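You operate a simulated robot arm through the tools that you are given. There is no shell and no other tool. Be economical: measure what you need, move in short steps, check, and stop when the job is done.

Carry out the task below with a simulated robot arm. There is one attempt and no reset: what you move stays moved.

TASK
Put things in order on the dresser top. At the end: the purple labels tin stands on top of the pale crumpled paper; the green dust pad stands where the purple labels tin stood; the red bottle stands where the green dust pad stood; the brown cedar block from the dresser top stands where the stopper stood; the stopper stands where the red bottle stood; whatever was shut is shut again. Leave all else as you found it, and nothing knocked over.
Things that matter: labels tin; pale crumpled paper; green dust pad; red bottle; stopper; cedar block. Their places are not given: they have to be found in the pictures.

It is judged by the outcome, as a careful person would: the job done as asked, and still so three seconds after it is handed in. It fails if anything else is knocked over, pushed out of place, dropped, spilled or broken.

THE ROBOT
A 7-joint arm with a two-finger parallel gripper, fixed in place. Base frame: the origin is at the foot of the arm, x ahead of it, y to its left, z up; the work surface is at about z = 80. Lengths are in cm, angles in degrees, forces in N, time in s.
With the tool pointing down near the work surface it reaches from about 30 to 70 cm from the base axis. Its first joint turns from -66.0 to 66.0 degrees. Payload 1.57 kg.
Tool frame: the origin (TCP) lies between the finger pads and is the grasp point; the fingertips stand 3 cm ahead of it; z points along the fingers, y is the line along which they close. The gripper opens to 11 cm. The fingers are 2.4 cm wide and 1.2 cm thick; the gripper's body (4.8 by 11.2 cm) begins 7.8 cm behind the TCP.
Orientation is told as [roll, pitch, yaw] about the base's x, y, z axes, in that order, counted from this pose: with the fingers straight down and closing along the base's y, the tool's x points along the base's -x, its y along +y and its z along -z.

THE INTERFACE
- The arm moves only by the tool send_rows. Its argument "deltas" is a list that holds one entry, the list of rows, each a list of 7 numbers: the shift along the tool's x, y, z in cm, then the turn, a rotation vector about the tool's x, y, z in degrees, then the opening, from 0 (shut) to 1 (fully open). In form: [[[dx, dy, dz, wx, wy, wz, hand], ...]]. A call has 1 to 8 rows; each row shifts and turns the commanded pose from where the row before left it, along the tool's axes as they then stand. A row lasts 0.2 s, in which the tool goes at most 5 cm and 8.6 degrees; a call with a longer step from one row to the next is refused whole, and so is a gripper value outside its range. A pose out of reach is approached as far as the arm can. The call stops where the force on the tool passes 40 N (or 10 N more than at its start, if that is more) or the arm is blocked; 0.2 s more then pass. The fingers move at their own pace (about 10.8 cm/s each) and stop on an object; they squeeze with about 43 N. The grip force told is the motor's: it shows also when the fingers shut on nothing. Time passes only in rows, and 0.2 s behind the last, so rows that do not move let the fingers close. It gives the time, the measured TCP pose, the force on the tool (base axes), the opening and the grip force at its end, in the units of the frame above (readings bear some noise).
- Cameras (640 x 400 px; columns grow to the right, rows downward): "scene" is fixed at [15.77, -39.32, 138.83]; the picture's right is [0.82, -0.58, 0.00], its down [-0.42, -0.59, -0.70] and it looks along [0.40, 0.57, -0.72] (base axes); focal length 329 px, centre (320, 200). "wrist" rides on the gripper at [-3.6, 0, -8] in the tool frame; the picture's right is [0.00, -1.00, 0.00], its down [0.97, 0.00, -0.24] and it looks along [0.24, 0.00, 0.97] (tool axes); focal length 218 px, centre (320, 200).
- grab_frame(camera): a new picture of that camera. No time passes.
- locate(camera, pixels): there is no depth. For up to 12 entries [column, row, z] of the newest picture of that camera ("zoom" is the newest enlarged one), the place [x, y] in the base frame at which the ray of that pixel passes the height z, good to about 0.2 cm. No time passes.
- enlarge(camera, box): a new picture of the part [left, top, right, bottom] of that camera's present view, enlarged. No time passes.
- close_job(): hands the job in; it is judged then, once.

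Work in short steps. Measure before you move; look again where a grasp or a placing could have gone wrong, and mend it. You have 80 turns and 46 pictures in all, those below and enlarged ones among them. Open the gripper and draw the arm clear of the work before you hand the job in, unless the task says otherwise; then end with one line.

The tools are called by a JSON object that holds its "op" and its "data". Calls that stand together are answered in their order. send_rows: Moves the arm, as the interface text tells. Its arguments: {"type":"object","properties":{"deltas":{"type":"array"}},"required":["deltas"]} The other tools are called the same way: grab_frame (camera) takes a picture; locate (camera, pixels) gives the place at which the rays of pixels pass given heights; enlarge (camera, box) takes an enlarged picture of a part of a camera's view; close_job () hands the job in.

At the start:

```text
t: 0.0
tcp_pos: [43.74, -20.02, 111.24]
tool_rot: [0.0, -0.1, 0.0]
contact_force: [-0.4, -0.1, 0.1]
grip_width: 11.01
gripper_force: 0.2
```

scene: 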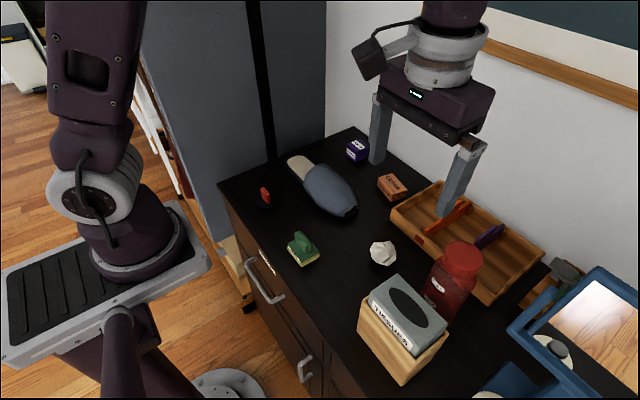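
wrist: 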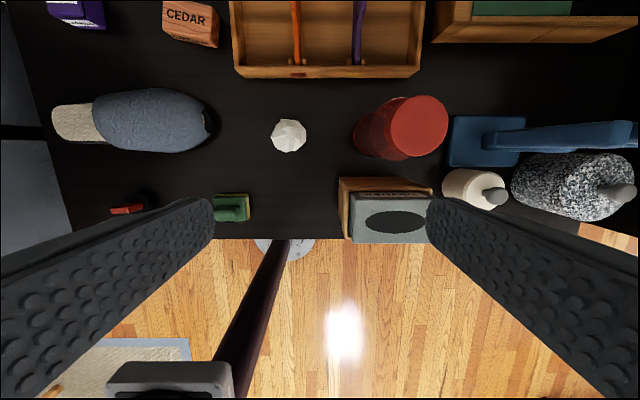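

I'll look closely at the small objects first.

{"op": "enlarge", "data": {"camera": "scene", "box": [220, 120, 420, 280]}}

{"op": "enlarge", "data": {"camera": "scene", "box": [350, 200, 640, 400]}}

{"op": "locate", "data": {"camera": "scene", "pixels": [[357, 158, 80], [392, 194, 80], [265, 205, 80], [303, 258, 80], [382, 260, 80], [445, 310, 80], [463, 258, 92], [402, 377, 80]]}}

{"op": "locate", "data": {"camera": "wrist", "pixels": [[80, 12, 82], [190, 25, 82], [126, 210, 82], [231, 208, 82], [288, 135, 82], [375, 135, 80], [418, 128, 94]]}}

```text
2.50 times, centred on (320, 200) of scene
```

zoom: 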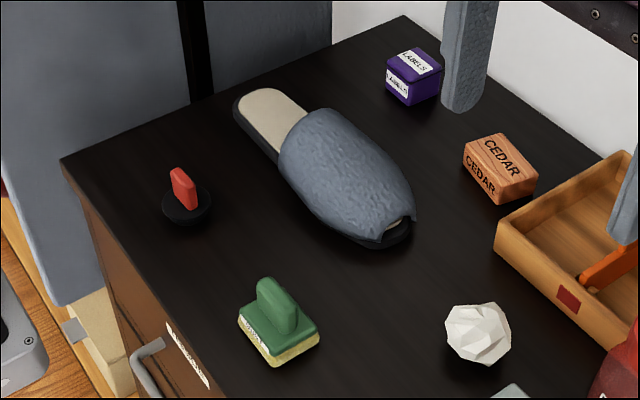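

```text
2.00 times, centred on (495, 300) of scene
```

zoom: 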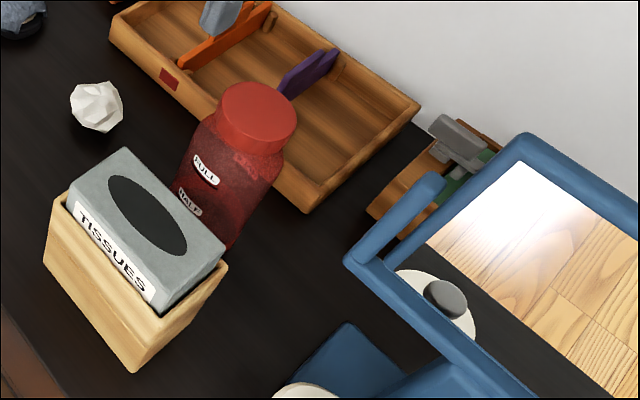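

```text
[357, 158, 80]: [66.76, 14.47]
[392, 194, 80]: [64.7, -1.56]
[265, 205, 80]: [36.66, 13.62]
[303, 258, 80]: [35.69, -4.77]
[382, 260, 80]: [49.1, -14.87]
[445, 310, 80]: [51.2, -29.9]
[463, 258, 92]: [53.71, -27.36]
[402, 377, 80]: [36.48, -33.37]
```

```text
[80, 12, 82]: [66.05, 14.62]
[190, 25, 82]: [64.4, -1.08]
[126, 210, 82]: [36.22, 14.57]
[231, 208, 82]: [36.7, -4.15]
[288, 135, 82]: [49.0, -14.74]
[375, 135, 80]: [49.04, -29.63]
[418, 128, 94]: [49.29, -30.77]
```

Chain of moves: tin→paper, pad→tin spot, bottle→pad spot, stopper→bottle spot, cedar→stopper spot. I first move above the tin and cedar side for a better view and check the back wall.

{"op": "locate", "data": {"camera": "scene", "pixels": [[352, 128, 80], [219, 182, 80], [400, 165, 80], [546, 262, 84]]}}

{"op": "send_rows", "data": {"deltas": [[[-2.1, 4, 0, 0, 0, 0, 1], [-2.1, 4, 0, 0, 0, 0, 1], [-2.1, 4, 0, 0, 0, 0, 1], [-2.1, 4, 0, 0, 0, 0, 1], [-2.1, 4, 0, 0, 0, 0, 1], [-2.1, 4, 0, 0, 0, 0, 1], [-2.1, 4, 0, 0, 0, 0, 1], [-1.3, 3, 0, 0, 0, 0, 1]]]}}

{"op": "grab_frame", "data": {"camera": "wrist"}}

{"op": "grab_frame", "data": {"camera": "scene"}}

```text
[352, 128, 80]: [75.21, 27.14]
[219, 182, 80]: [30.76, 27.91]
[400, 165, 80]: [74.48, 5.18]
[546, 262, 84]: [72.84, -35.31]
```

```text
t: 1.8
tcp_pos: [59.65, 11.08, 111.19]
tool_rot: [0.0, 0.0, 0.0]
contact_force: [0.4, -0.4, -0.1]
grip_width: 11.0
gripper_force: 0.1
```

```text
41 pictures are left
```

wrist: 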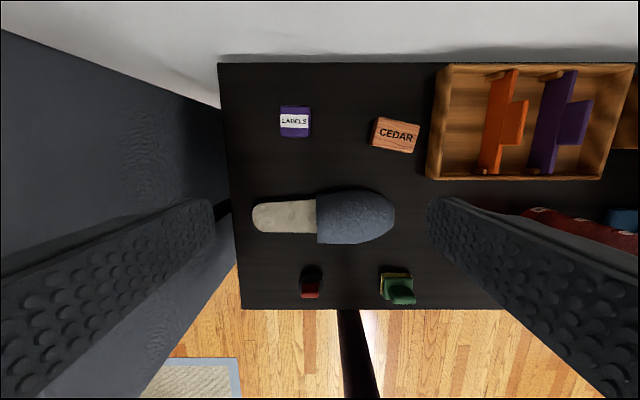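

```text
40 pictures are left
```

scene: 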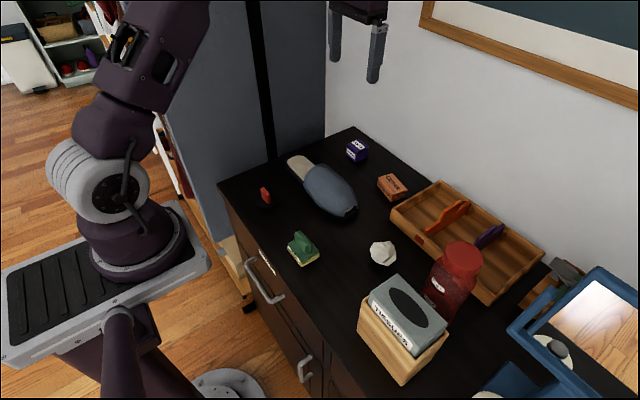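

{"op": "enlarge", "data": {"camera": "wrist", "box": [240, 80, 440, 205]}}

{"op": "enlarge", "data": {"camera": "wrist", "box": [270, 240, 430, 340]}}

{"op": "locate", "data": {"camera": "wrist", "pixels": [[280, 107, 84], [311, 107, 84], [311, 138, 80], [280, 138, 80], [311, 138, 84], [280, 138, 84], [378, 117, 83], [420, 125, 83], [415, 154, 83], [372, 146, 83], [312, 280, 80], [397, 285, 80]]}}

```text
3.20 times, centred on (340, 142) of wrist
```

zoom: 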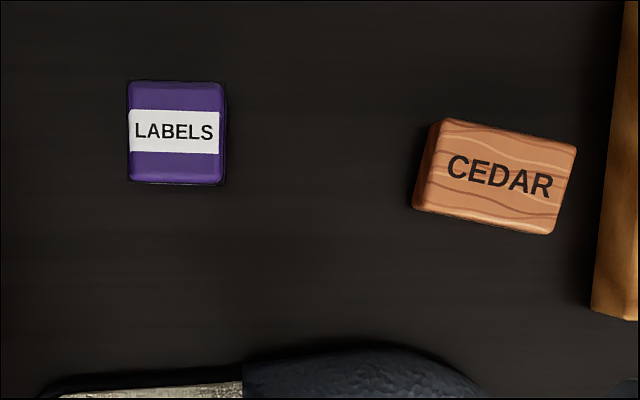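

```text
4.00 times, centred on (350, 290) of wrist
```

zoom: 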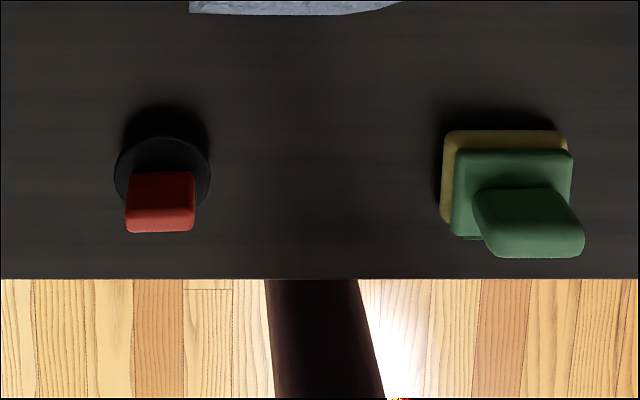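

```text
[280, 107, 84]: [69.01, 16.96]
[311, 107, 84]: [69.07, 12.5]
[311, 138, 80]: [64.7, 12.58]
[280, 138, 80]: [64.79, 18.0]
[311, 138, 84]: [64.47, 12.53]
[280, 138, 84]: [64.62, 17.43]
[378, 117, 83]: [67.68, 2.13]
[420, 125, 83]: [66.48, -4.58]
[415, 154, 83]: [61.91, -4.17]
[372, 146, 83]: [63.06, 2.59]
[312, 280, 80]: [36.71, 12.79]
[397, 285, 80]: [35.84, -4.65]
```

Tin centre ≈ (66.8, 14.8), about 4.5 square, square to axes. Go above it and descend part way, then check.

{"op": "send_rows", "data": {"deltas": [[[-3.6, 1.85, 0, 0, 0, 0, 0.8], [-3.55, 1.85, 0, 0, 0, 0, 0.8], [0, 0, 4.5, 0, 0, 0, 0.8], [0, 0, 4.5, 0, 0, 0, 0.8], [0, 0, 4.5, 0, 0, 0, 0.8], [0, 0, 4.0, 0, 0, 0, 0.8]]]}}

{"op": "grab_frame", "data": {"camera": "wrist"}}

```text
t: 3.2
tcp_pos: [63.29, 13.13, 92.82]
tool_rot: [0.1, 0.0, 0.1]
contact_force: [-0.7, -0.1, -0.6]
grip_width: 8.79
gripper_force: 0.1
out of reach, approached as far as the arm can: row 2
```

```text
37 pictures are left
```

wrist: 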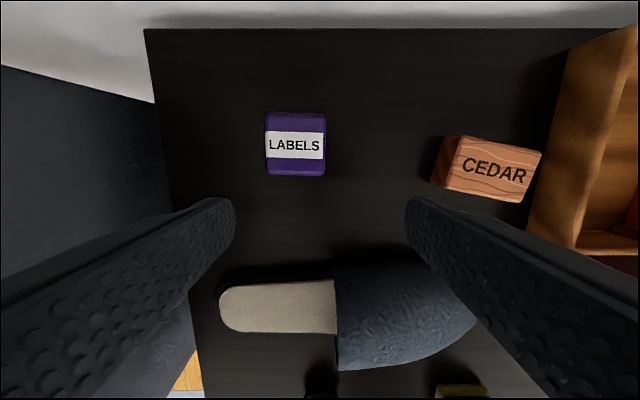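

The second lateral row was dropped at height. I'm at (63.3, 13.1); remeasure the tin from here.

{"op": "locate", "data": {"camera": "wrist", "pixels": [[265, 115, 84], [326, 115, 84], [326, 175, 84], [265, 175, 84], [265, 175, 80], [265, 115, 85], [326, 175, 85]]}}

{"op": "send_rows", "data": {"deltas": [[[-1.8, 0.8, 0, 0, 0, 0, 0.8], [-1.7, 0.8, 0, 0, 0, 0, 0.8]]]}}

```text
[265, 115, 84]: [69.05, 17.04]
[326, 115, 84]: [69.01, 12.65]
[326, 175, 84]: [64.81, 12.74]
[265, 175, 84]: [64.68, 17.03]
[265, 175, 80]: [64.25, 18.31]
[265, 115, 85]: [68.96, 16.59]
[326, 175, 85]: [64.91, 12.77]
```

```text
t: 3.8
tcp_pos: [66.93, 14.74, 92.65]
tool_rot: [0.0, 0.1, -0.1]
contact_force: [-0.6, 0.4, 0.0]
grip_width: 8.78
gripper_force: 0.1
```

TCP (66.9, 14.7) matches the tin centre. Descend to z≈84 and close.

{"op": "send_rows", "data": {"deltas": [[[0, 0.1, 4.4, 0, 0, 0, 0.8], [0, 0, 4.2, 0, 0, 0, 0.8], [0, 0, 0, 0, 0, 0, 0.3], [0, 0, 0, 0, 0, 0, 0.3], [0, 0, 0, 0, 0, 0, 0.3]]]}}

```text
t: 5.0
tcp_pos: [67.04, 14.81, 84.25]
tool_rot: [-0.1, 0.1, 0.0]
contact_force: [-0.2, -0.9, -0.3]
grip_width: 4.48
gripper_force: 42.9
```

Tin gripped (4.48). Lift and carry toward the paper.

{"op": "send_rows", "data": {"deltas": [[[0, 0, -4.5, 0, 0, 0, 0.3], [0, 0, -4.5, 0, 0, 0, 0.3], [0, 0, -4, 0, 0, 0, 0.3], [2.5, -3.3, 0, 0, 0, 0, 0.3], [2.5, -3.3, 0, 0, 0, 0, 0.3], [2.5, -3.3, 0, 0, 0, 0, 0.3], [2.5, -3.3, 0, 0, 0, 0, 0.3], [2.5, -3.3, 0, 0, 0, 0, 0.3]]]}}

{"op": "send_rows", "data": {"deltas": [[[2.5, -3.3, 0, 0, 0, 0, 0.3], [2.5, -3.3, 0, 0, 0, 0, 0.3], [2.5, -3.3, 0, 0, 0, 0, 0.3], [2.5, -3.2, 0, 0, 0, 0, 0.3]]]}}

{"op": "grab_frame", "data": {"camera": "wrist"}}

{"op": "enlarge", "data": {"camera": "scene", "box": [300, 170, 460, 290]}}

```text
t: 6.8
tcp_pos: [67.05, 14.95, 97.26]
tool_rot: [0.0, -0.1, 0.0]
contact_force: [0.1, 0.7, -1.1]
grip_width: 4.49
gripper_force: 43.5
out of reach, approached as far as the arm can: row 4, 5, 6, 7, 8
```

```text
t: 7.8
tcp_pos: [67.02, 14.99, 97.3]
tool_rot: [0.0, -0.2, 0.0]
contact_force: [0.1, 0.0, -1.1]
grip_width: 4.49
gripper_force: 42.9
out of reach, approached as far as the arm can: row 1, 2, 3, 4
```

```text
36 pictures are left
```

wrist: 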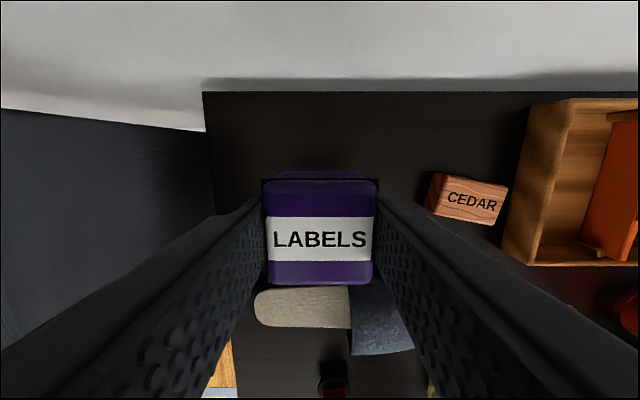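

```text
3.33 times, centred on (380, 230) of scene
```

zoom: 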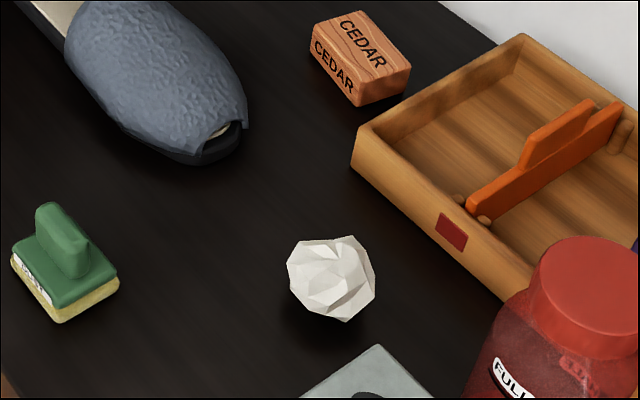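

High and far is at the reach limit. Come down slightly and draw inward first.

{"op": "send_rows", "data": {"deltas": [[[1, 0, 3, 0, 0, 0, 0.3], [3.5, -2, 0, 0, 0, 0, 0.3], [2.5, -3.3, 0, 0, 0, 0, 0.3], [2.5, -3.3, 0, 0, 0, 0, 0.3], [2.5, -3.3, 0, 0, 0, 0, 0.3], [2.5, -3.3, 0, 0, 0, 0, 0.3], [2.5, -3.3, 0, 0, 0, 0, 0.3]]]}}

```text
t: 9.4
tcp_pos: [49.93, -3.39, 94.33]
tool_rot: [-0.1, 0.0, 0.0]
contact_force: [-0.2, 0.3, -0.5]
grip_width: 4.47
gripper_force: 43.1
```

Now move to just short of the paper, for an unobstructed view of it.

{"op": "send_rows", "data": {"deltas": [[[2, -3.8, -1, 0, 0, 0, 0.3], [2, -3.8, -1, 0, 0, 0, 0.3], [2, -3.8, -1, 0, 0, 0, 0.3]]]}}

{"op": "grab_frame", "data": {"camera": "wrist"}}

```text
t: 10.2
tcp_pos: [44.0, -14.98, 97.53]
tool_rot: [0.0, 0.0, 0.0]
contact_force: [0.7, 0.3, -0.2]
grip_width: 4.51
gripper_force: 43.4
```

```text
34 pictures are left
```

wrist: 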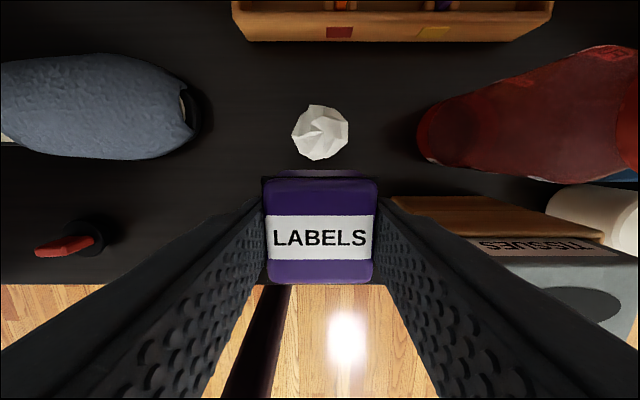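

{"op": "enlarge", "data": {"camera": "wrist", "box": [270, 85, 370, 185]}}

{"op": "locate", "data": {"camera": "wrist", "pixels": [[320, 132, 82], [291, 132, 82], [349, 132, 82], [320, 104, 82], [320, 160, 82], [397, 197, 86], [420, 140, 80]]}}

{"op": "locate", "data": {"camera": "scene", "pixels": [[382, 253, 82], [382, 241, 84], [382, 241, 83], [382, 265, 80], [369, 253, 82], [396, 253, 82]]}}

```text
4.00 times, centred on (320, 135) of wrist
```

zoom: 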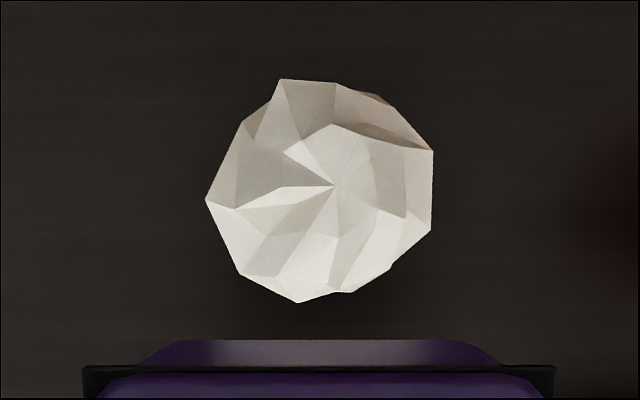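

```text
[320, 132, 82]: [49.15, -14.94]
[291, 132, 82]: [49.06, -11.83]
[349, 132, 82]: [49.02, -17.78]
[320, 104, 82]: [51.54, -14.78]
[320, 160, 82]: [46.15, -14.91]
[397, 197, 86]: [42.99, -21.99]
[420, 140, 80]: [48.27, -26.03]
```

```text
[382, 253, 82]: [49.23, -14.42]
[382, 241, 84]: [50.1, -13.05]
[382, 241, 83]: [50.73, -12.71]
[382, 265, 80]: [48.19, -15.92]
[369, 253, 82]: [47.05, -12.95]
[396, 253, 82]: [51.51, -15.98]
```

Paper centre (49.05, −14.87). Move over and descend to just above its expected top, then feel for contact.

{"op": "send_rows", "data": {"deltas": [[[-2.5, 0.05, 0, 0, 0, 0, 0.3], [-2.55, 0.06, 0, 0, 0, 0, 0.3], [0, 0, 3.5, 0, 0, 0, 0.3], [0, 0, 3.2, 0, 0, 0, 0.3], [0, 0, 0, 0, 0, 0, 0.3]]]}}

{"op": "enlarge", "data": {"camera": "scene", "box": [330, 190, 430, 280]}}

```text
t: 11.4
tcp_pos: [49.34, -14.9, 90.9]
tool_rot: [0.0, 0.1, 0.0]
contact_force: [0.3, 0.4, -0.7]
grip_width: 4.5
gripper_force: 43.2
```

```text
4.44 times, centred on (380, 235) of scene
```

zoom: 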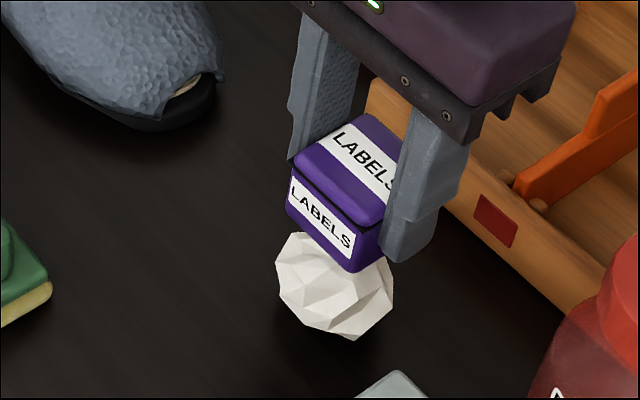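

Tin looks centred above the paper with a gap. Feel downward in small steps.

{"op": "send_rows", "data": {"deltas": [[[0.05, 0, 0.4, 0, 0, 0, 0.3], [0, 0, 0.4, 0, 0, 0, 0.3], [0, 0, 0.3, 0, 0, 0, 0.3]]]}}

```text
t: 12.2
tcp_pos: [49.1, -14.74, 89.68]
tool_rot: [0.0, 0.0, 0.0]
contact_force: [-0.6, 1.2, -1.5]
grip_width: 4.49
gripper_force: 43.4
```

{"op": "send_rows", "data": {"deltas": [[[0, 0, 0.3, 0, 0, 0, 0.3], [0, 0, 0.2, 0, 0, 0, 0.3]]]}}

```text
t: 12.8
tcp_pos: [49.2, -14.78, 89.42]
tool_rot: [0.0, -0.2, -0.1]
contact_force: [-2.0, 2.2, 22.4]
grip_width: 4.48
gripper_force: 43.1
```

Contact (22 N). Ease back a touch and open the fingers.

{"op": "send_rows", "data": {"deltas": [[[0, 0, -0.2, 0, 0, 0, 0.3], [0, 0, 0, 0, 0, 0, 0.3]]]}}

```text
t: 13.4
tcp_pos: [49.24, -14.75, 89.39]
tool_rot: [0.0, 0.0, -0.1]
contact_force: [1.1, -0.7, 1.8]
grip_width: 4.52
gripper_force: 42.8
```

{"op": "send_rows", "data": {"deltas": [[[0, 0, 0, 0, 0, 0, 0.44], [0, 0, 0, 0, 0, 0, 0.5], [0, 0, 0, 0, 0, 0, 0.58], [0, 0, 0, 0, 0, 0, 0.58]]]}}

{"op": "enlarge", "data": {"camera": "scene", "box": [330, 190, 430, 280]}}

```text
t: 14.4
tcp_pos: [49.15, -14.69, 89.56]
tool_rot: [0.0, 0.0, 0.0]
contact_force: [0.0, -0.3, -0.1]
grip_width: 6.41
gripper_force: 0.0
```

```text
4.44 times, centred on (380, 235) of scene
```

zoom: 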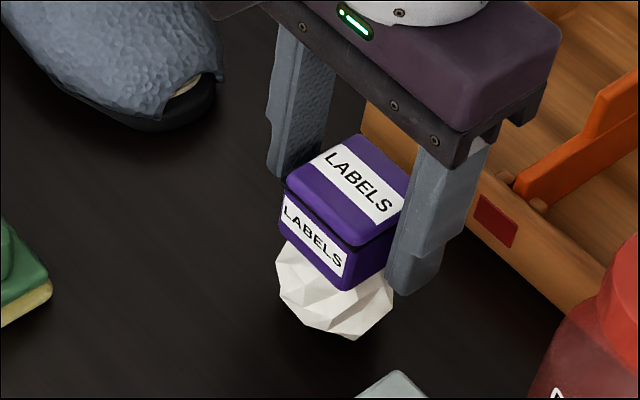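

Tin stands level on the paper. Lift straight up and move toward the green pad for a view.

{"op": "send_rows", "data": {"deltas": [[[0, 0, -3, 0, 0, 0, 0.58], [0, 0, -4, 0, 0, 0, 0.58], [0, 0, -4, 0, 0, 0, 0.6], [3.5, 2.5, 0, 0, 0, 0, 0.8], [3.5, 2.5, 0, 0, 0, 0, 0.8], [2.5, 3, 0, 0, 0, 0, 0.8], [0, 2.2, 0, 0, 0, 0, 0.8]]]}}

{"op": "grab_frame", "data": {"camera": "wrist"}}

{"op": "grab_frame", "data": {"camera": "scene"}}

```text
t: 16.0
tcp_pos: [39.59, -4.72, 100.28]
tool_rot: [0.0, 0.0, 0.0]
contact_force: [-0.6, -0.1, 0.5]
grip_width: 8.8
gripper_force: 0.0
```

```text
30 pictures are left
```

wrist: 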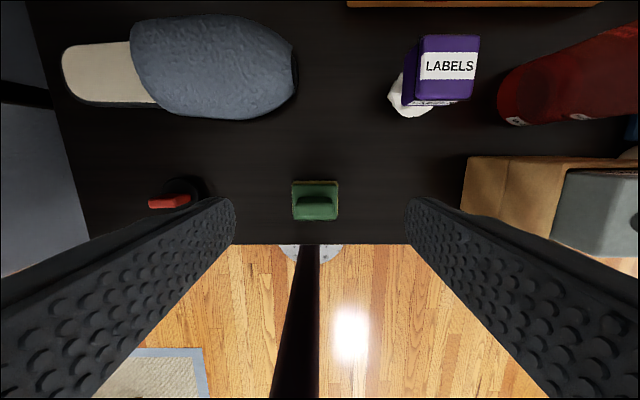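

```text
29 pictures are left
```

scene: 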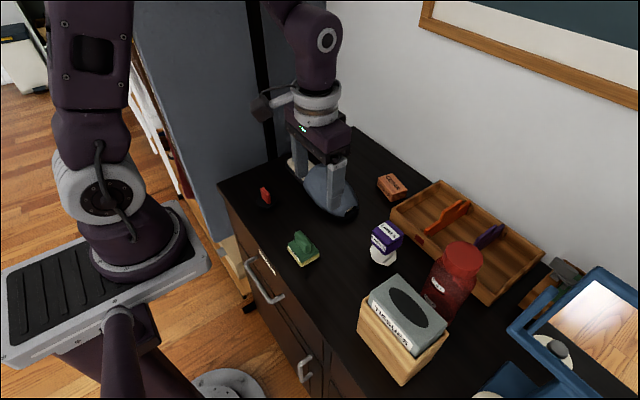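

{"op": "enlarge", "data": {"camera": "wrist", "box": [265, 160, 365, 240]}}

{"op": "enlarge", "data": {"camera": "scene", "box": [270, 220, 340, 280]}}

```text
5.00 times, centred on (315, 200) of wrist
```

zoom: 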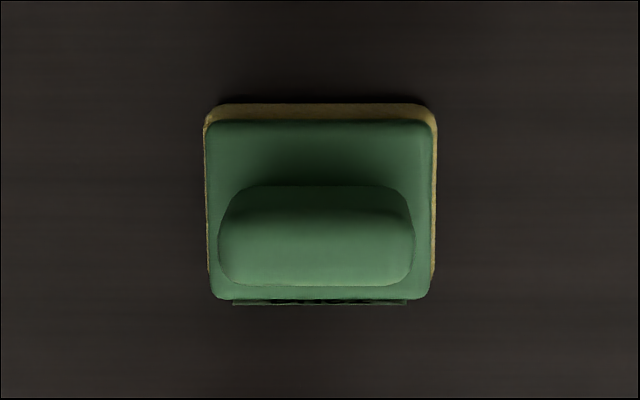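

```text
6.67 times, centred on (305, 250) of scene
```

zoom: 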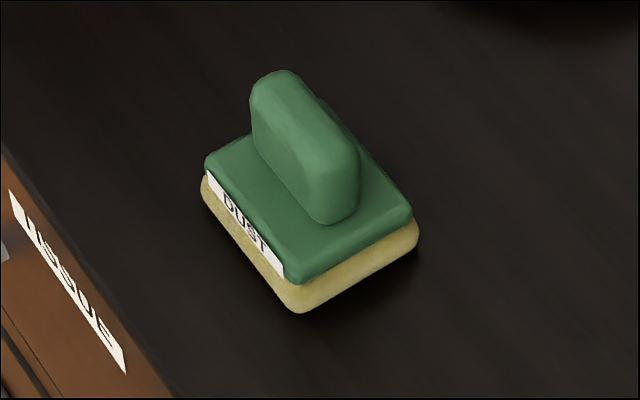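

{"op": "locate", "data": {"camera": "wrist", "pixels": [[291.8, 190, 82], [337.8, 190, 82], [315, 184, 82.3], [315, 220, 82.3], [315, 180.6, 80.5], [308, 214, 85], [315, 207, 84]]}}

{"op": "locate", "data": {"camera": "zoom", "pixels": [[300, 313, 80], [418, 250, 80], [202, 205, 80], [285, 283, 82], [412, 215, 82], [207, 165, 82], [285, 75, 86]]}}

```text
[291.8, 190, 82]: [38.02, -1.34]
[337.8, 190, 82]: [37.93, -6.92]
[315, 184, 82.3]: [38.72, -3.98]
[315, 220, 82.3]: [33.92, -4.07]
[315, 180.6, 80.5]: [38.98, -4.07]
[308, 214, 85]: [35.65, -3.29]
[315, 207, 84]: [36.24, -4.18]
```

```text
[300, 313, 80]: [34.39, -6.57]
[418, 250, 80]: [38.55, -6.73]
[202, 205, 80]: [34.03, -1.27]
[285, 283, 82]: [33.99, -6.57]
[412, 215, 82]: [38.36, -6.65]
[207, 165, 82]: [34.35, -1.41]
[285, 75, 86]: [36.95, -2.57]
```

Pad centre (36.4, −4.05), 5.5 wide in y. Descend and grip its base.

{"op": "send_rows", "data": {"deltas": [[[3.2, 0.65, 0, 0, 0, 0, 0.8], [0, 0, 4.5, 0, 0, 0, 0.8], [0, 0, 4.5, 0, 0, 0, 0.8], [0, 0, 4.5, 0, 0, 0, 0.8], [0, 0, 3.1, 0, 0, 0, 0.8], [0, 0, 0, 0, 0, 0, 0.8]]]}}

{"op": "send_rows", "data": {"deltas": [[[0, 0, 0, 0, 0, 0, 0.4], [0, 0, 0, 0, 0, 0, 0.4], [0, 0, 0, 0, 0, 0, 0.4]]]}}

```text
t: 17.4
tcp_pos: [36.41, -3.98, 83.72]
tool_rot: [0.0, 0.0, 0.1]
contact_force: [-0.2, 0.0, 0.1]
grip_width: 8.8
gripper_force: 0.1
```

```text
t: 18.2
tcp_pos: [36.61, -3.99, 83.81]
tool_rot: [0.0, -0.1, 0.0]
contact_force: [-0.5, 0.5, 0.1]
grip_width: 5.89
gripper_force: 43.0
```

Gripped. Lift and carry toward the tin's old spot.

{"op": "send_rows", "data": {"deltas": [[[0, 0, -4.7, 0, 0, 0, 0.4], [0, 0, -4.8, 0, 0, 0, 0.4], [0, 0, -4.8, 0, 0, 0, 0.4], [-3.8, 2.35, 0, 0, 0, 0, 0.4], [-3.8, 2.35, 0, 0, 0, 0, 0.4], [-3.8, 2.35, 0, 0, 0, 0, 0.4], [-3.8, 2.35, 0, 0, 0, 0, 0.4], [-3.8, 2.35, 0, 0, 0, 0, 0.4]]]}}

{"op": "send_rows", "data": {"deltas": [[[-3.8, 2.35, 2.5, 0, 0, 0, 0.4], [-3.8, 2.35, 2.5, 0, 0, 0, 0.4], [-3.6, 2.3, 1, 0, 0, 0, 0.4], [0, 0, 0, 0, 0, 0, 0.4]]]}}

```text
t: 20.0
tcp_pos: [55.38, 8.01, 97.77]
tool_rot: [0.0, 0.1, 0.0]
contact_force: [-0.1, 0.5, -1.5]
grip_width: 5.89
gripper_force: 42.8
```

```text
refused: row 1 steps farther than a row can; nothing moved
```

{"op": "send_rows", "data": {"deltas": [[[-2.9, 1.7, 1.5, 0, 0, 0, 0.4], [-2.9, 1.7, 1.5, 0, 0, 0, 0.4], [-2.9, 1.7, 1.5, 0, 0, 0, 0.4], [-2.75, 1.75, 1, 0, 0, 0, 0.4], [0, 0, 0, 0, 0, 0, 0.4]]]}}

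{"op": "grab_frame", "data": {"camera": "wrist"}}

```text
t: 21.2
tcp_pos: [66.83, 14.61, 92.54]
tool_rot: [0.0, 0.2, -0.2]
contact_force: [0.2, -0.7, -0.8]
grip_width: 5.9
gripper_force: 42.7
```

```text
26 pictures are left
```

wrist: 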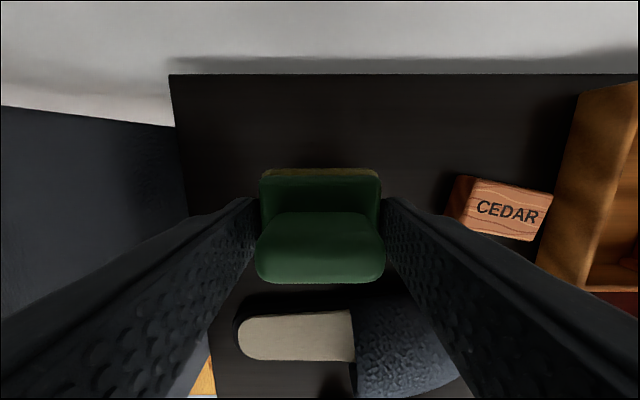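

{"op": "send_rows", "data": {"deltas": [[[-0.1, 0.2, 4, 0, 0, 0, 0.4], [0, 0, 3.5, 0, 0, 0, 0.4], [0, 0, 0.8, 0, 0, 0, 0.4], [0, 0, 0.2, 0, 0, 0, 0.4], [0, 0, 0, 0, 0, 0, 0.4]]]}}

```text
t: 22.4
tcp_pos: [66.99, 14.95, 84.03]
tool_rot: [0.0, 0.1, 0.0]
contact_force: [0.5, 0.3, -0.6]
grip_width: 5.9
gripper_force: 42.9
```

{"op": "send_rows", "data": {"deltas": [[[0, 0, 0.2, 0, 0, 0, 0.4], [0, 0, 0.1, 0, 0, 0, 0.4]]]}}

```text
t: 23.0
tcp_pos: [66.95, 14.93, 83.86]
tool_rot: [0.0, 0.1, 0.0]
contact_force: [-0.8, 0.2, 2.1]
grip_width: 5.88
gripper_force: 43.1
```

Touching down. Release and raise.

{"op": "send_rows", "data": {"deltas": [[[0, 0, 0, 0, 0, 0, 0.58], [0, 0, 0, 0, 0, 0, 0.7], [0, 0, 0, 0, 0, 0, 0.7], [0, 0, -3, 0, 0, 0, 0.7], [0, 0, -4, 0, 0, 0, 0.7], [0, 0, -3, 0, 0, 0, 0.7], [4, -2, -1, 0, 0, 0, 0.7], [4, -2, -1, 0, 0, 0, 0.7]]]}}

{"op": "grab_frame", "data": {"camera": "wrist"}}

```text
t: 24.8
tcp_pos: [59.07, 10.89, 96.07]
tool_rot: [0.1, -0.1, -0.1]
contact_force: [1.0, 0.5, -0.3]
grip_width: 7.72
gripper_force: 0.1
```

```text
25 pictures are left
```

wrist: 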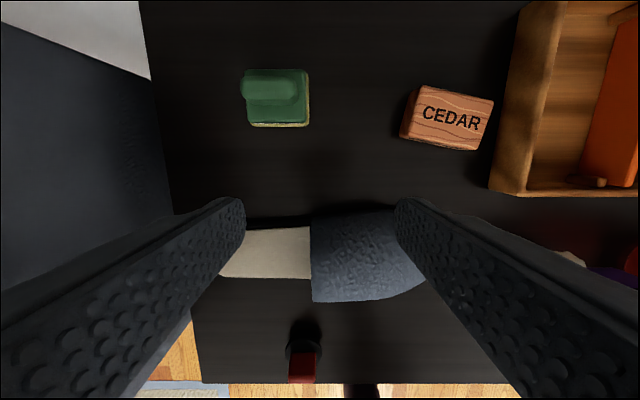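

Pad is well placed. Next the bottle (top ≈ z 98 at about (49, −29)). Rise and move over it for a look.

{"op": "send_rows", "data": {"deltas": [[[2, -2, -4, 0, 0, 0, 0.8], [2, -2, -4, 0, 0, 0, 0.8], [2, -3, -3, 0, 0, 0, 0.8], [1, -3.5, -3, 0, 0, 0, 0.8], [1, -4.5, -1, 0, 0, 0, 0.8], [1, -4.5, 0, 0, 0, 0, 0.8], [1, -4.5, 0, 0, 0, 0, 0.8], [0, -4.8, 0, 0, 0, 0, 0.8]]]}}

{"op": "send_rows", "data": {"deltas": [[[0, -4.5, 0, 0, 0, 0, 1], [0, -4.5, 0, 0, 0, 0, 1], [0, -1.9, 0, 0, 0, 0, 1], [0, 0, 0, 0, 0, 0, 1]]]}}

{"op": "grab_frame", "data": {"camera": "wrist"}}

{"op": "grab_frame", "data": {"camera": "scene"}}

```text
t: 26.6
tcp_pos: [48.85, -17.86, 110.62]
tool_rot: [0.0, -0.1, 0.0]
contact_force: [0.1, -0.4, -0.3]
grip_width: 8.81
gripper_force: 0.1
```

```text
t: 27.6
tcp_pos: [48.99, -28.85, 110.63]
tool_rot: [0.0, 0.0, 0.0]
contact_force: [0.2, 0.4, 0.6]
grip_width: 11.0
gripper_force: 0.1
```

```text
24 pictures are left
```

wrist: 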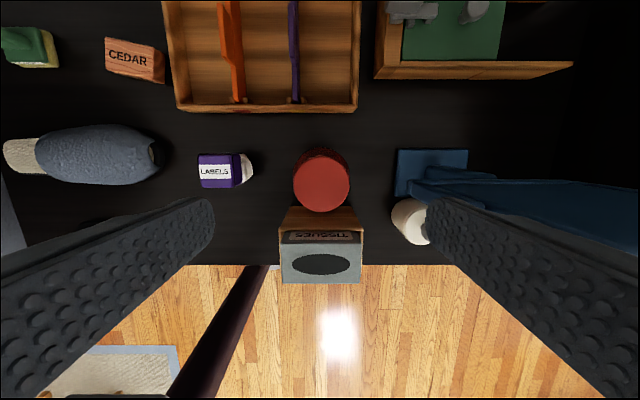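

```text
23 pictures are left
```

scene: 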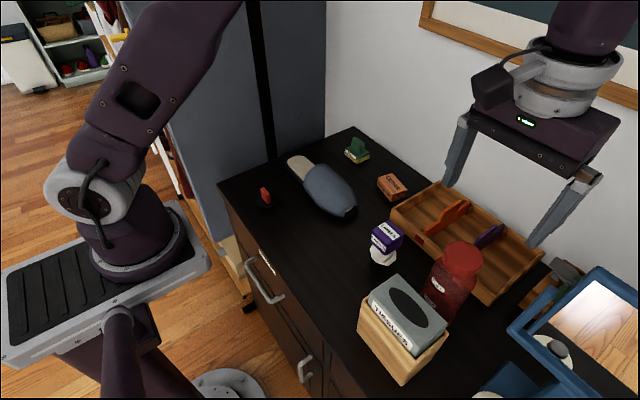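

{"op": "enlarge", "data": {"camera": "wrist", "box": [260, 120, 500, 270]}}

{"op": "locate", "data": {"camera": "wrist", "pixels": [[293, 183, 98], [350, 183, 98], [321, 157, 98], [321, 211, 98], [410, 190, 90], [410, 190, 98], [400, 150, 80], [320, 205, 88], [320, 232, 92], [392, 215, 88]]}}

{"op": "locate", "data": {"camera": "scene", "pixels": [[463, 257, 98], [463, 257, 97], [480, 262, 98], [445, 252, 98], [515, 330, 100], [515, 330, 95], [375, 290, 90]]}}

```text
2.67 times, centred on (380, 195) of wrist
```

zoom: 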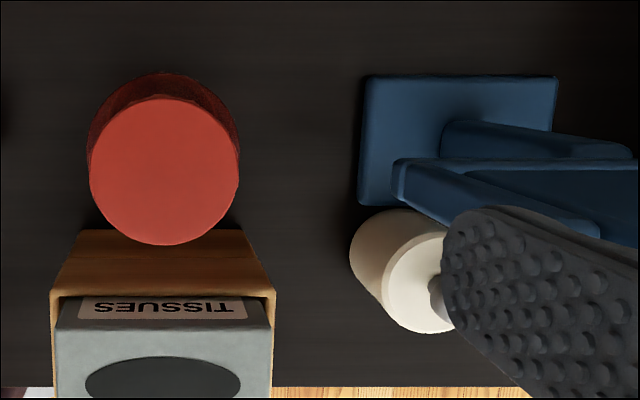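

```text
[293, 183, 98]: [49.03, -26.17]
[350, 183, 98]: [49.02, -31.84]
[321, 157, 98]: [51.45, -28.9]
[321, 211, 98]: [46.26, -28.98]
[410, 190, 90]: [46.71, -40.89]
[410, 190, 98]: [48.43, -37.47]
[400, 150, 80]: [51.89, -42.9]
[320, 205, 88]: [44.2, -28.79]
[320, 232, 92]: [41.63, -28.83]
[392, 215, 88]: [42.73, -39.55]
```

```text
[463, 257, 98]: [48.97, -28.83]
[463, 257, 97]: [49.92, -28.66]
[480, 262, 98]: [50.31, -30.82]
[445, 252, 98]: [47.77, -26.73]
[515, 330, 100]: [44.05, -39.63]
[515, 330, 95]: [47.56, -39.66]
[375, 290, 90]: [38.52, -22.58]
```

Bottle centre (49.0, −28.95), top z≈98; TCP is aligned. Descend to z≈92 with 8.8 opening, then close.

{"op": "send_rows", "data": {"deltas": [[[0, -0.1, 4.5, 0, 0, 0, 0.8], [0, 0, 4.5, 0, 0, 0, 0.8], [0, 0, 4.5, 0, 0, 0, 0.8], [0, 0, 3.0, 0, 0, 0, 0.8], [0, 0, 2.0, 0, 0, 0, 0.8], [0, 0, 0, 0, 0, 0, 0.8]]]}}

{"op": "enlarge", "data": {"camera": "scene", "box": [380, 200, 540, 340]}}

```text
t: 29.0
tcp_pos: [49.02, -28.8, 92.13]
tool_rot: [0.0, 0.0, 0.1]
contact_force: [0.2, -0.3, 0.4]
grip_width: 8.82
gripper_force: 0.0
```

```text
2.86 times, centred on (460, 270) of scene
```

zoom: 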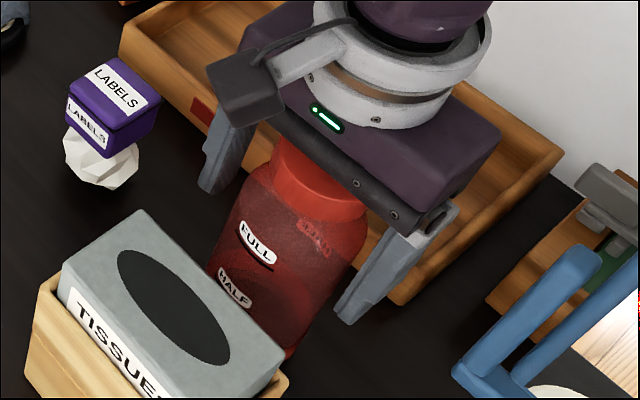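

{"op": "send_rows", "data": {"deltas": [[[0, -0.1, 0, 0, 0, 0, 0.7], [0, 0, 0, 0, 0, 0, 0.45], [0, 0, 0, 0, 0, 0, 0.45], [0, 0, 0, 0, 0, 0, 0.45]]]}}

{"op": "send_rows", "data": {"deltas": [[[0, 0, -0.5, 0, 0, 0, 0.45], [0, 0, -1.0, 0, 0, 0, 0.45], [0, 0, -2, 0, 0, 0, 0.45]]]}}

```text
t: 30.0
tcp_pos: [49.01, -28.85, 92.21]
tool_rot: [0.0, 0.1, 0.1]
contact_force: [0.1, -0.5, 0.3]
grip_width: 6.68
gripper_force: 42.8
```

```text
t: 30.8
tcp_pos: [48.92, -29.01, 95.89]
tool_rot: [0.0, 0.0, 0.0]
contact_force: [-0.2, 0.0, -1.9]
grip_width: 6.68
gripper_force: 42.6
```

Bottle lifts cleanly. Raise clear of everything and carry to the pad's old spot (36.4, −4.05).

{"op": "send_rows", "data": {"deltas": [[[0, 0, -4, 0, 0, 0, 0.45], [0, 0, -4, 0, 0, 0, 0.45], [0, 0, -3, 0, 0, 0, 0.45], [2.08, 4.16, 0, 0, 0, 0, 0.45], [2.08, 4.16, 0, 0, 0, 0, 0.45], [2.08, 4.16, 0, 0, 0, 0, 0.45], [2.08, 4.16, 0, 0, 0, 0, 0.45], [2.08, 4.16, 0, 0, 0, 0, 0.45]]]}}

{"op": "send_rows", "data": {"deltas": [[[2.1, 4.16, 0, 0, 0, 0, 0.45], [0, 0, 4, 0, 0, 0, 0.45], [0, 0, 3, 0, 0, 0, 0.45], [0, 0, 0, 0, 0, 0, 0.45]]]}}

```text
t: 32.6
tcp_pos: [38.34, -8.33, 106.84]
tool_rot: [0.0, 0.0, -0.1]
contact_force: [-0.8, 0.0, -1.1]
grip_width: 6.67
gripper_force: 43.2
```

```text
t: 33.6
tcp_pos: [36.54, -4.07, 99.71]
tool_rot: [0.0, 0.0, 0.0]
contact_force: [0.3, -0.2, -0.8]
grip_width: 6.66
gripper_force: 43.3
```

{"op": "send_rows", "data": {"deltas": [[[0.1, 0, 3.5, 0, 0, 0, 0.45], [0, 0, 3, 0, 0, 0, 0.45], [0, 0, 0.6, 0, 0, 0, 0.45], [0, 0, 0.3, 0, 0, 0, 0.45]]]}}

```text
t: 34.6
tcp_pos: [36.43, -4.02, 92.38]
tool_rot: [0.0, 0.0, 0.0]
contact_force: [-0.1, -0.7, -1.7]
grip_width: 6.65
gripper_force: 42.8
```

{"op": "send_rows", "data": {"deltas": [[[0, 0, 0.2, 0, 0, 0, 0.45], [0, 0, 0.1, 0, 0, 0, 0.45]]]}}

```text
t: 35.1
tcp_pos: [36.39, -3.9, 92.24]
tool_rot: [0.1, 0.0, 0.0]
contact_force: [-1.4, 0.4, 12.0]
grip_width: 6.67
gripper_force: 43.4
stopped in row 2: the force on the tool passed its limit (the readings are from after the stop); the commanded pose is now the measured one
```

Contact. Open evenly and rise.

{"op": "send_rows", "data": {"deltas": [[[0, 0, 0, 0, 0, 0, 0.62], [0, 0, 0, 0, 0, 0, 0.7], [0, 0, 0, 0, 0, 0, 0.8], [0, 0, 0, 0, 0, 0, 0.8], [0, 0, -3, 0, 0, 0, 0.8], [0, 0, -4, 0, 0, 0, 0.8], [0, 0, -4, 0, 0, 0, 0.8]]]}}

{"op": "grab_frame", "data": {"camera": "scene"}}

```text
t: 36.7
tcp_pos: [36.54, -4.1, 103.27]
tool_rot: [0.0, -0.1, 0.0]
contact_force: [0.1, -0.3, 0.8]
grip_width: 8.79
gripper_force: 0.1
```

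```text
20 pictures are left
```

scene: 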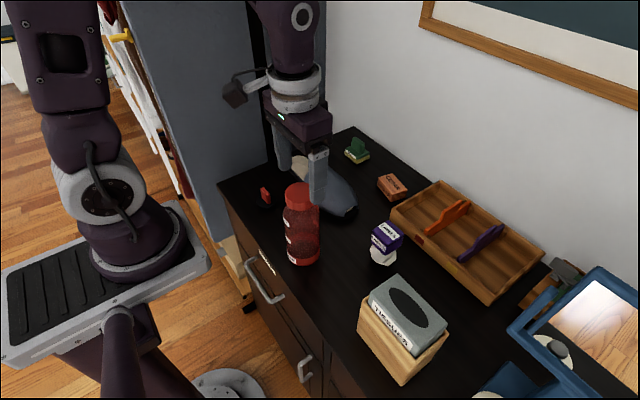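

Bottle stands. Move to the stopper.

{"op": "send_rows", "data": {"deltas": [[[-0.5, 3.5, -2, 0, 0, 0, 0.8], [-0.5, 4.5, 0, 0, 0, 0, 0.8], [-0.5, 4.5, 0, 0, 0, 0, 0.8], [-0.5, 4.5, 0, 0, 0, 0, 0.8], [0, 0, 3, 0, 0, 0, 0.8], [0, 0, 3, 0, 0, 0, 0.8]]]}}

{"op": "enlarge", "data": {"camera": "wrist", "box": [260, 150, 380, 250]}}

{"op": "enlarge", "data": {"camera": "scene", "box": [230, 170, 300, 220]}}

```text
t: 38.1
tcp_pos: [38.41, 13.17, 98.91]
tool_rot: [0.0, -0.1, -0.1]
contact_force: [0.8, -0.8, 0.0]
grip_width: 8.79
gripper_force: 0.0
```

```text
4.00 times, centred on (320, 200) of wrist
```

zoom: 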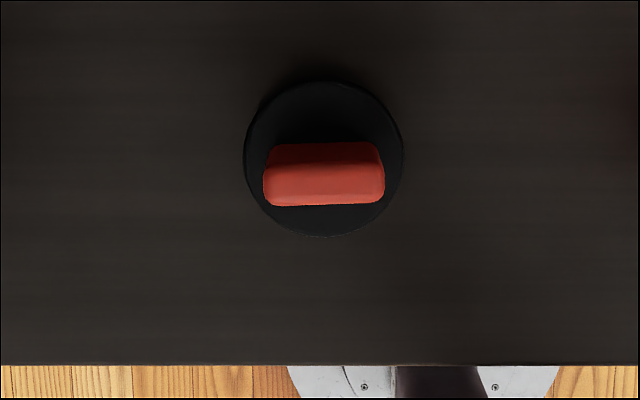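

```text
8.00 times, centred on (265, 195) of scene
```

zoom: 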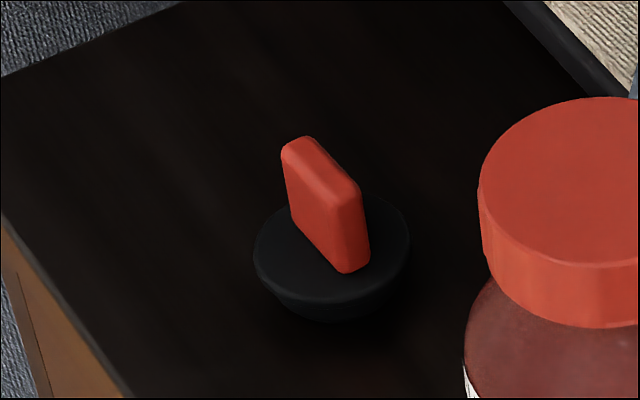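

{"op": "locate", "data": {"camera": "wrist", "pixels": [[321, 189.5, 80], [321, 189.5, 82], [301, 189.5, 82], [341, 189.5, 82], [321, 170, 82], [321, 209, 82], [320.8, 196, 84], [320.8, 196, 85], [306.5, 197, 85], [335.5, 196, 85]]}}

{"op": "locate", "data": {"camera": "scene", "pixels": [[266.5, 201.25, 81], [266.5, 201.25, 82], [266.5, 201.25, 83], [265.2, 190.5, 84], [265.2, 190.5, 85], [265.2, 190.5, 86], [266.5, 210, 80], [268.5, 203.9, 82]]}}

```text
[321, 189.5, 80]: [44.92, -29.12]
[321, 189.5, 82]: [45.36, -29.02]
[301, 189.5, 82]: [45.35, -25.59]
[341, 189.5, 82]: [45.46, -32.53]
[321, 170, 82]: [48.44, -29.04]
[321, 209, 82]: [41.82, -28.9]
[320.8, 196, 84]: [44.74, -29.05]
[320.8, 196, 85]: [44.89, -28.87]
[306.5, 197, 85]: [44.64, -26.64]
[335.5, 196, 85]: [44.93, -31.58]
```

```text
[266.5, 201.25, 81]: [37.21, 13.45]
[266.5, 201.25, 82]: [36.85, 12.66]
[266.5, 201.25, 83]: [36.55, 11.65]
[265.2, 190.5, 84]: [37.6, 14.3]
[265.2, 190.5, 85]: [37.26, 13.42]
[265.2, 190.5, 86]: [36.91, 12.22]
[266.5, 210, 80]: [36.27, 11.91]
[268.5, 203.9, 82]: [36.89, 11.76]
```

Stopper: disc centre (37.0, 13.05), disc top z≈81.6, handle 2.9 long in y up to z≈85.2. Grip the handle with tips just above the disc.

{"op": "send_rows", "data": {"deltas": [[[1.4, -0.1, 0, 0, 0, 0, 0.5], [0, 0, 4.5, 0, 0, 0, 0.5], [0, 0, 4.5, 0, 0, 0, 0.5], [0, 0, 3.5, 0, 0, 0, 0.5], [0, 0, 1.5, 0, 0, 0, 0.5], [0, 0, 0, 0, 0, 0, 0.5]]]}}

{"op": "grab_frame", "data": {"camera": "wrist"}}

{"op": "enlarge", "data": {"camera": "scene", "box": [230, 150, 310, 220]}}

```text
t: 39.5
tcp_pos: [36.98, 12.82, 85.18]
tool_rot: [-0.1, -0.1, 0.0]
contact_force: [0.0, -0.5, -0.2]
grip_width: 5.5
gripper_force: 0.0
```

```text
17 pictures are left
```

wrist: 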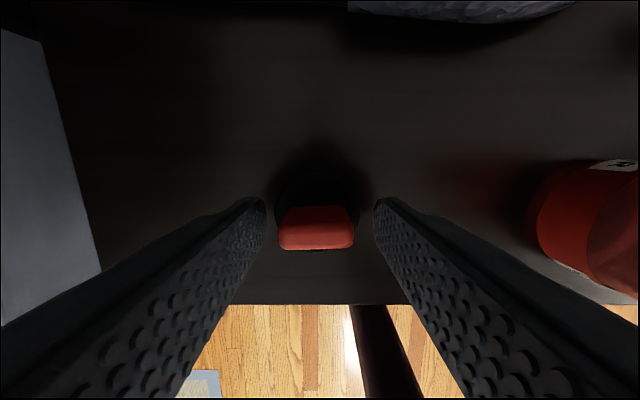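

```text
5.71 times, centred on (270, 185) of scene
```

zoom: 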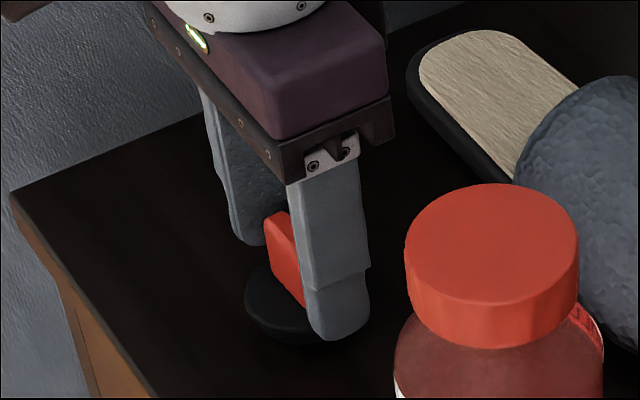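

{"op": "send_rows", "data": {"deltas": [[[0, 0.2, 0.2, 0, 0, 0, 0.4], [0, 0, 0, 0, 0, 0, 0.15], [0, 0, 0, 0, 0, 0, 0.15], [0, 0, 0, 0, 0, 0, 0.15]]]}}

{"op": "send_rows", "data": {"deltas": [[[0, 0, -0.5, 0, 0, 0, 0.15], [0, 0, -1.5, 0, 0, 0, 0.15], [0, 0, -3, 0, 0, 0, 0.15]]]}}

{"op": "grab_frame", "data": {"camera": "wrist"}}

```text
t: 40.5
tcp_pos: [37.09, 13.03, 85.02]
tool_rot: [0.0, -0.1, 0.0]
contact_force: [-0.2, -0.4, -0.4]
grip_width: 3.06
gripper_force: 39.1
```

```text
t: 41.3
tcp_pos: [37.07, 13.04, 89.88]
tool_rot: [0.0, -0.1, 0.0]
contact_force: [-0.8, 0.0, -0.1]
grip_width: 3.09
gripper_force: 39.4
```

```text
15 pictures are left
```

wrist: 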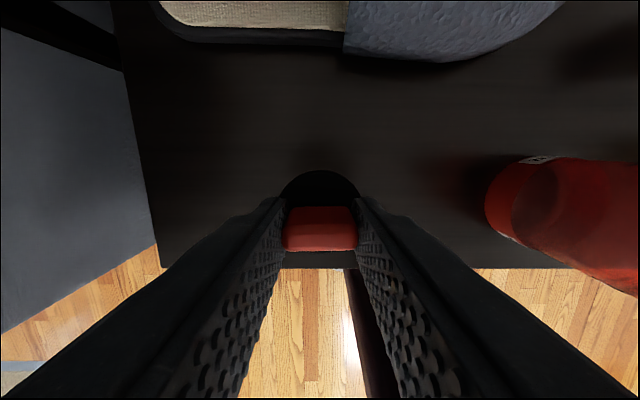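

Held. Raise to 109 (clear of bottle) and carry to the bottle's old spot (49.0, −28.95).

{"op": "send_rows", "data": {"deltas": [[[0, 0, -4.5, 0, 0, 0, 0.15], [0, 0, -4.5, 0, 0, 0, 0.15], [0, 0, -4.5, 0, 0, 0, 0.15], [0, 0, -4.5, 0, 0, 0, 0.15], [-1.5, -4.2, -1, 0, 0, 0, 0.15], [-1.5, -4.2, 0, 0, 0, 0, 0.15], [-1.5, -4.2, 0, 0, 0, 0, 0.15], [-1.5, -4.2, 0, 0, 0, 0, 0.15]]]}}

{"op": "send_rows", "data": {"deltas": [[[-1.5, -4.2, 0, 0, 0, 0, 0.15], [-1.5, -4.2, 0, 0, 0, 0, 0.15], [-1.5, -4.2, 0, 0, 0, 0, 0.15], [-1.45, -4.2, 0, 0, 0, 0, 0.15], [0, -4.2, 0, 0, 0, 0, 0.15], [0, -4.15, 0, 0, 0, 0, 0.15], [0, 0, 0, 0, 0, 0, 0.15]]]}}

```text
t: 43.1
tcp_pos: [42.93, -3.5, 109.1]
tool_rot: [0.0, -0.1, 0.0]
contact_force: [0.1, -0.2, 0.0]
grip_width: 3.05
gripper_force: 39.8
```

```text
t: 44.7
tcp_pos: [49.02, -28.92, 109.23]
tool_rot: [0.0, -0.1, 0.0]
contact_force: [0.6, -0.4, 0.0]
grip_width: 3.06
gripper_force: 39.7
```

{"op": "send_rows", "data": {"deltas": [[[0, 0, 4.6, 0, 0, 0, 0.15], [0, 0, 4.6, 0, 0, 0, 0.15], [0, 0, 4.6, 0, 0, 0, 0.15], [0, 0, 4.6, 0, 0, 0, 0.15], [0, 0, 3.5, 0, 0, 0, 0.15], [0, 0, 1.5, 0, 0, 0, 0.15], [0, 0, 0.4, 0, 0, 0, 0.15]]]}}

```text
t: 46.3
tcp_pos: [48.94, -28.99, 85.12]
tool_rot: [0.0, -0.1, 0.0]
contact_force: [1.1, 0.0, -0.7]
grip_width: 3.08
gripper_force: 39.5
```

{"op": "send_rows", "data": {"deltas": [[[0, 0, 0.15, 0, 0, 0, 0.15], [0, 0, 0.1, 0, 0, 0, 0.15]]]}}

```text
t: 46.9
tcp_pos: [49.05, -28.82, 84.93]
tool_rot: [0.0, -0.1, 0.1]
contact_force: [0.2, -0.9, 4.2]
grip_width: 3.04
gripper_force: 40.2
```

Touchdown. Release and rise.

{"op": "send_rows", "data": {"deltas": [[[0, 0, 0, 0, 0, 0, 0.32], [0, 0, 0, 0, 0, 0, 0.45], [0, 0, 0, 0, 0, 0, 0.5], [0, 0, -3, 0, 0, 0, 0.5], [0, 0, -4.5, 0, 0, 0, 0.5], [0, 0, -4.5, 0, 0, 0, 0.5], [0, 0, -4.5, 0, 0, 0, 0.5]]]}}

{"op": "grab_frame", "data": {"camera": "scene"}}

```text
t: 48.5
tcp_pos: [48.95, -28.69, 101.65]
tool_rot: [-0.1, -0.1, 0.0]
contact_force: [-0.8, -0.3, 0.4]
grip_width: 5.52
gripper_force: 0.0
```

```text
14 pictures are left
```

scene: 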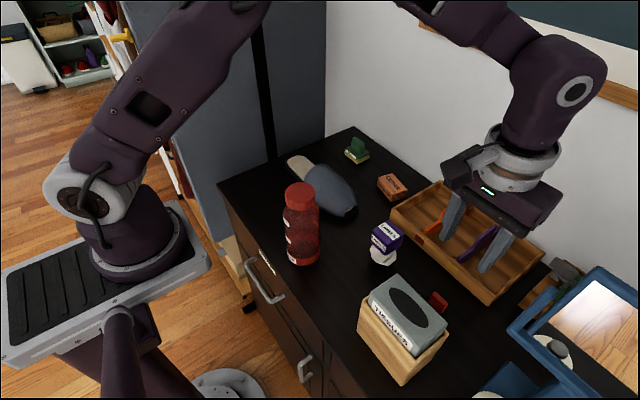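

All good. Go to the cedar block; take a view before turning the gripper (the block must be gripped across its short side, as the tray is close on its right).

{"op": "send_rows", "data": {"deltas": [[[-1, 4.3, 0, 0, 0, 0, 0.7], [-1.5, 4.3, 0, 0, 0, 0, 0.7], [-1.5, 4.3, 0, 0, 0, 0, 0.7], [-1.5, 4.3, 0, 0, 0, 0, 0.7], [-1.5, 4.3, 0, 0, 0, 0, 0.7], [-1.5, 4.3, 0, 0, 0, 0, 0.7], [-1.5, 2, 1, 0, 0, 0, 0.7]]]}}

{"op": "grab_frame", "data": {"camera": "wrist"}}

{"op": "enlarge", "data": {"camera": "wrist", "box": [250, 90, 410, 190]}}

```text
t: 50.1
tcp_pos: [59.12, -1.07, 100.33]
tool_rot: [0.0, -0.1, -0.1]
contact_force: [0.0, -0.5, -0.2]
grip_width: 7.69
gripper_force: 0.1
```

```text
13 pictures are left
```

wrist: 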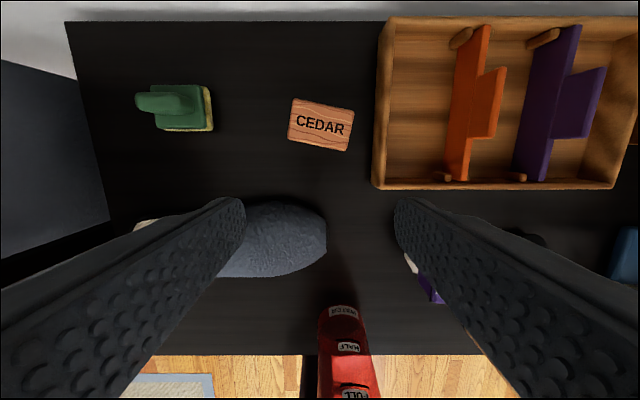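

```text
4.00 times, centred on (330, 140) of wrist
```

zoom: 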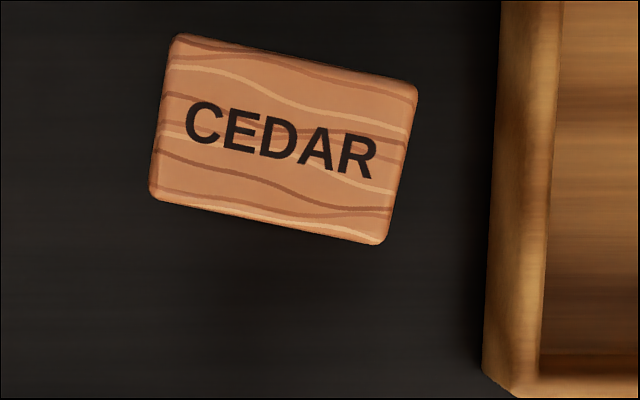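

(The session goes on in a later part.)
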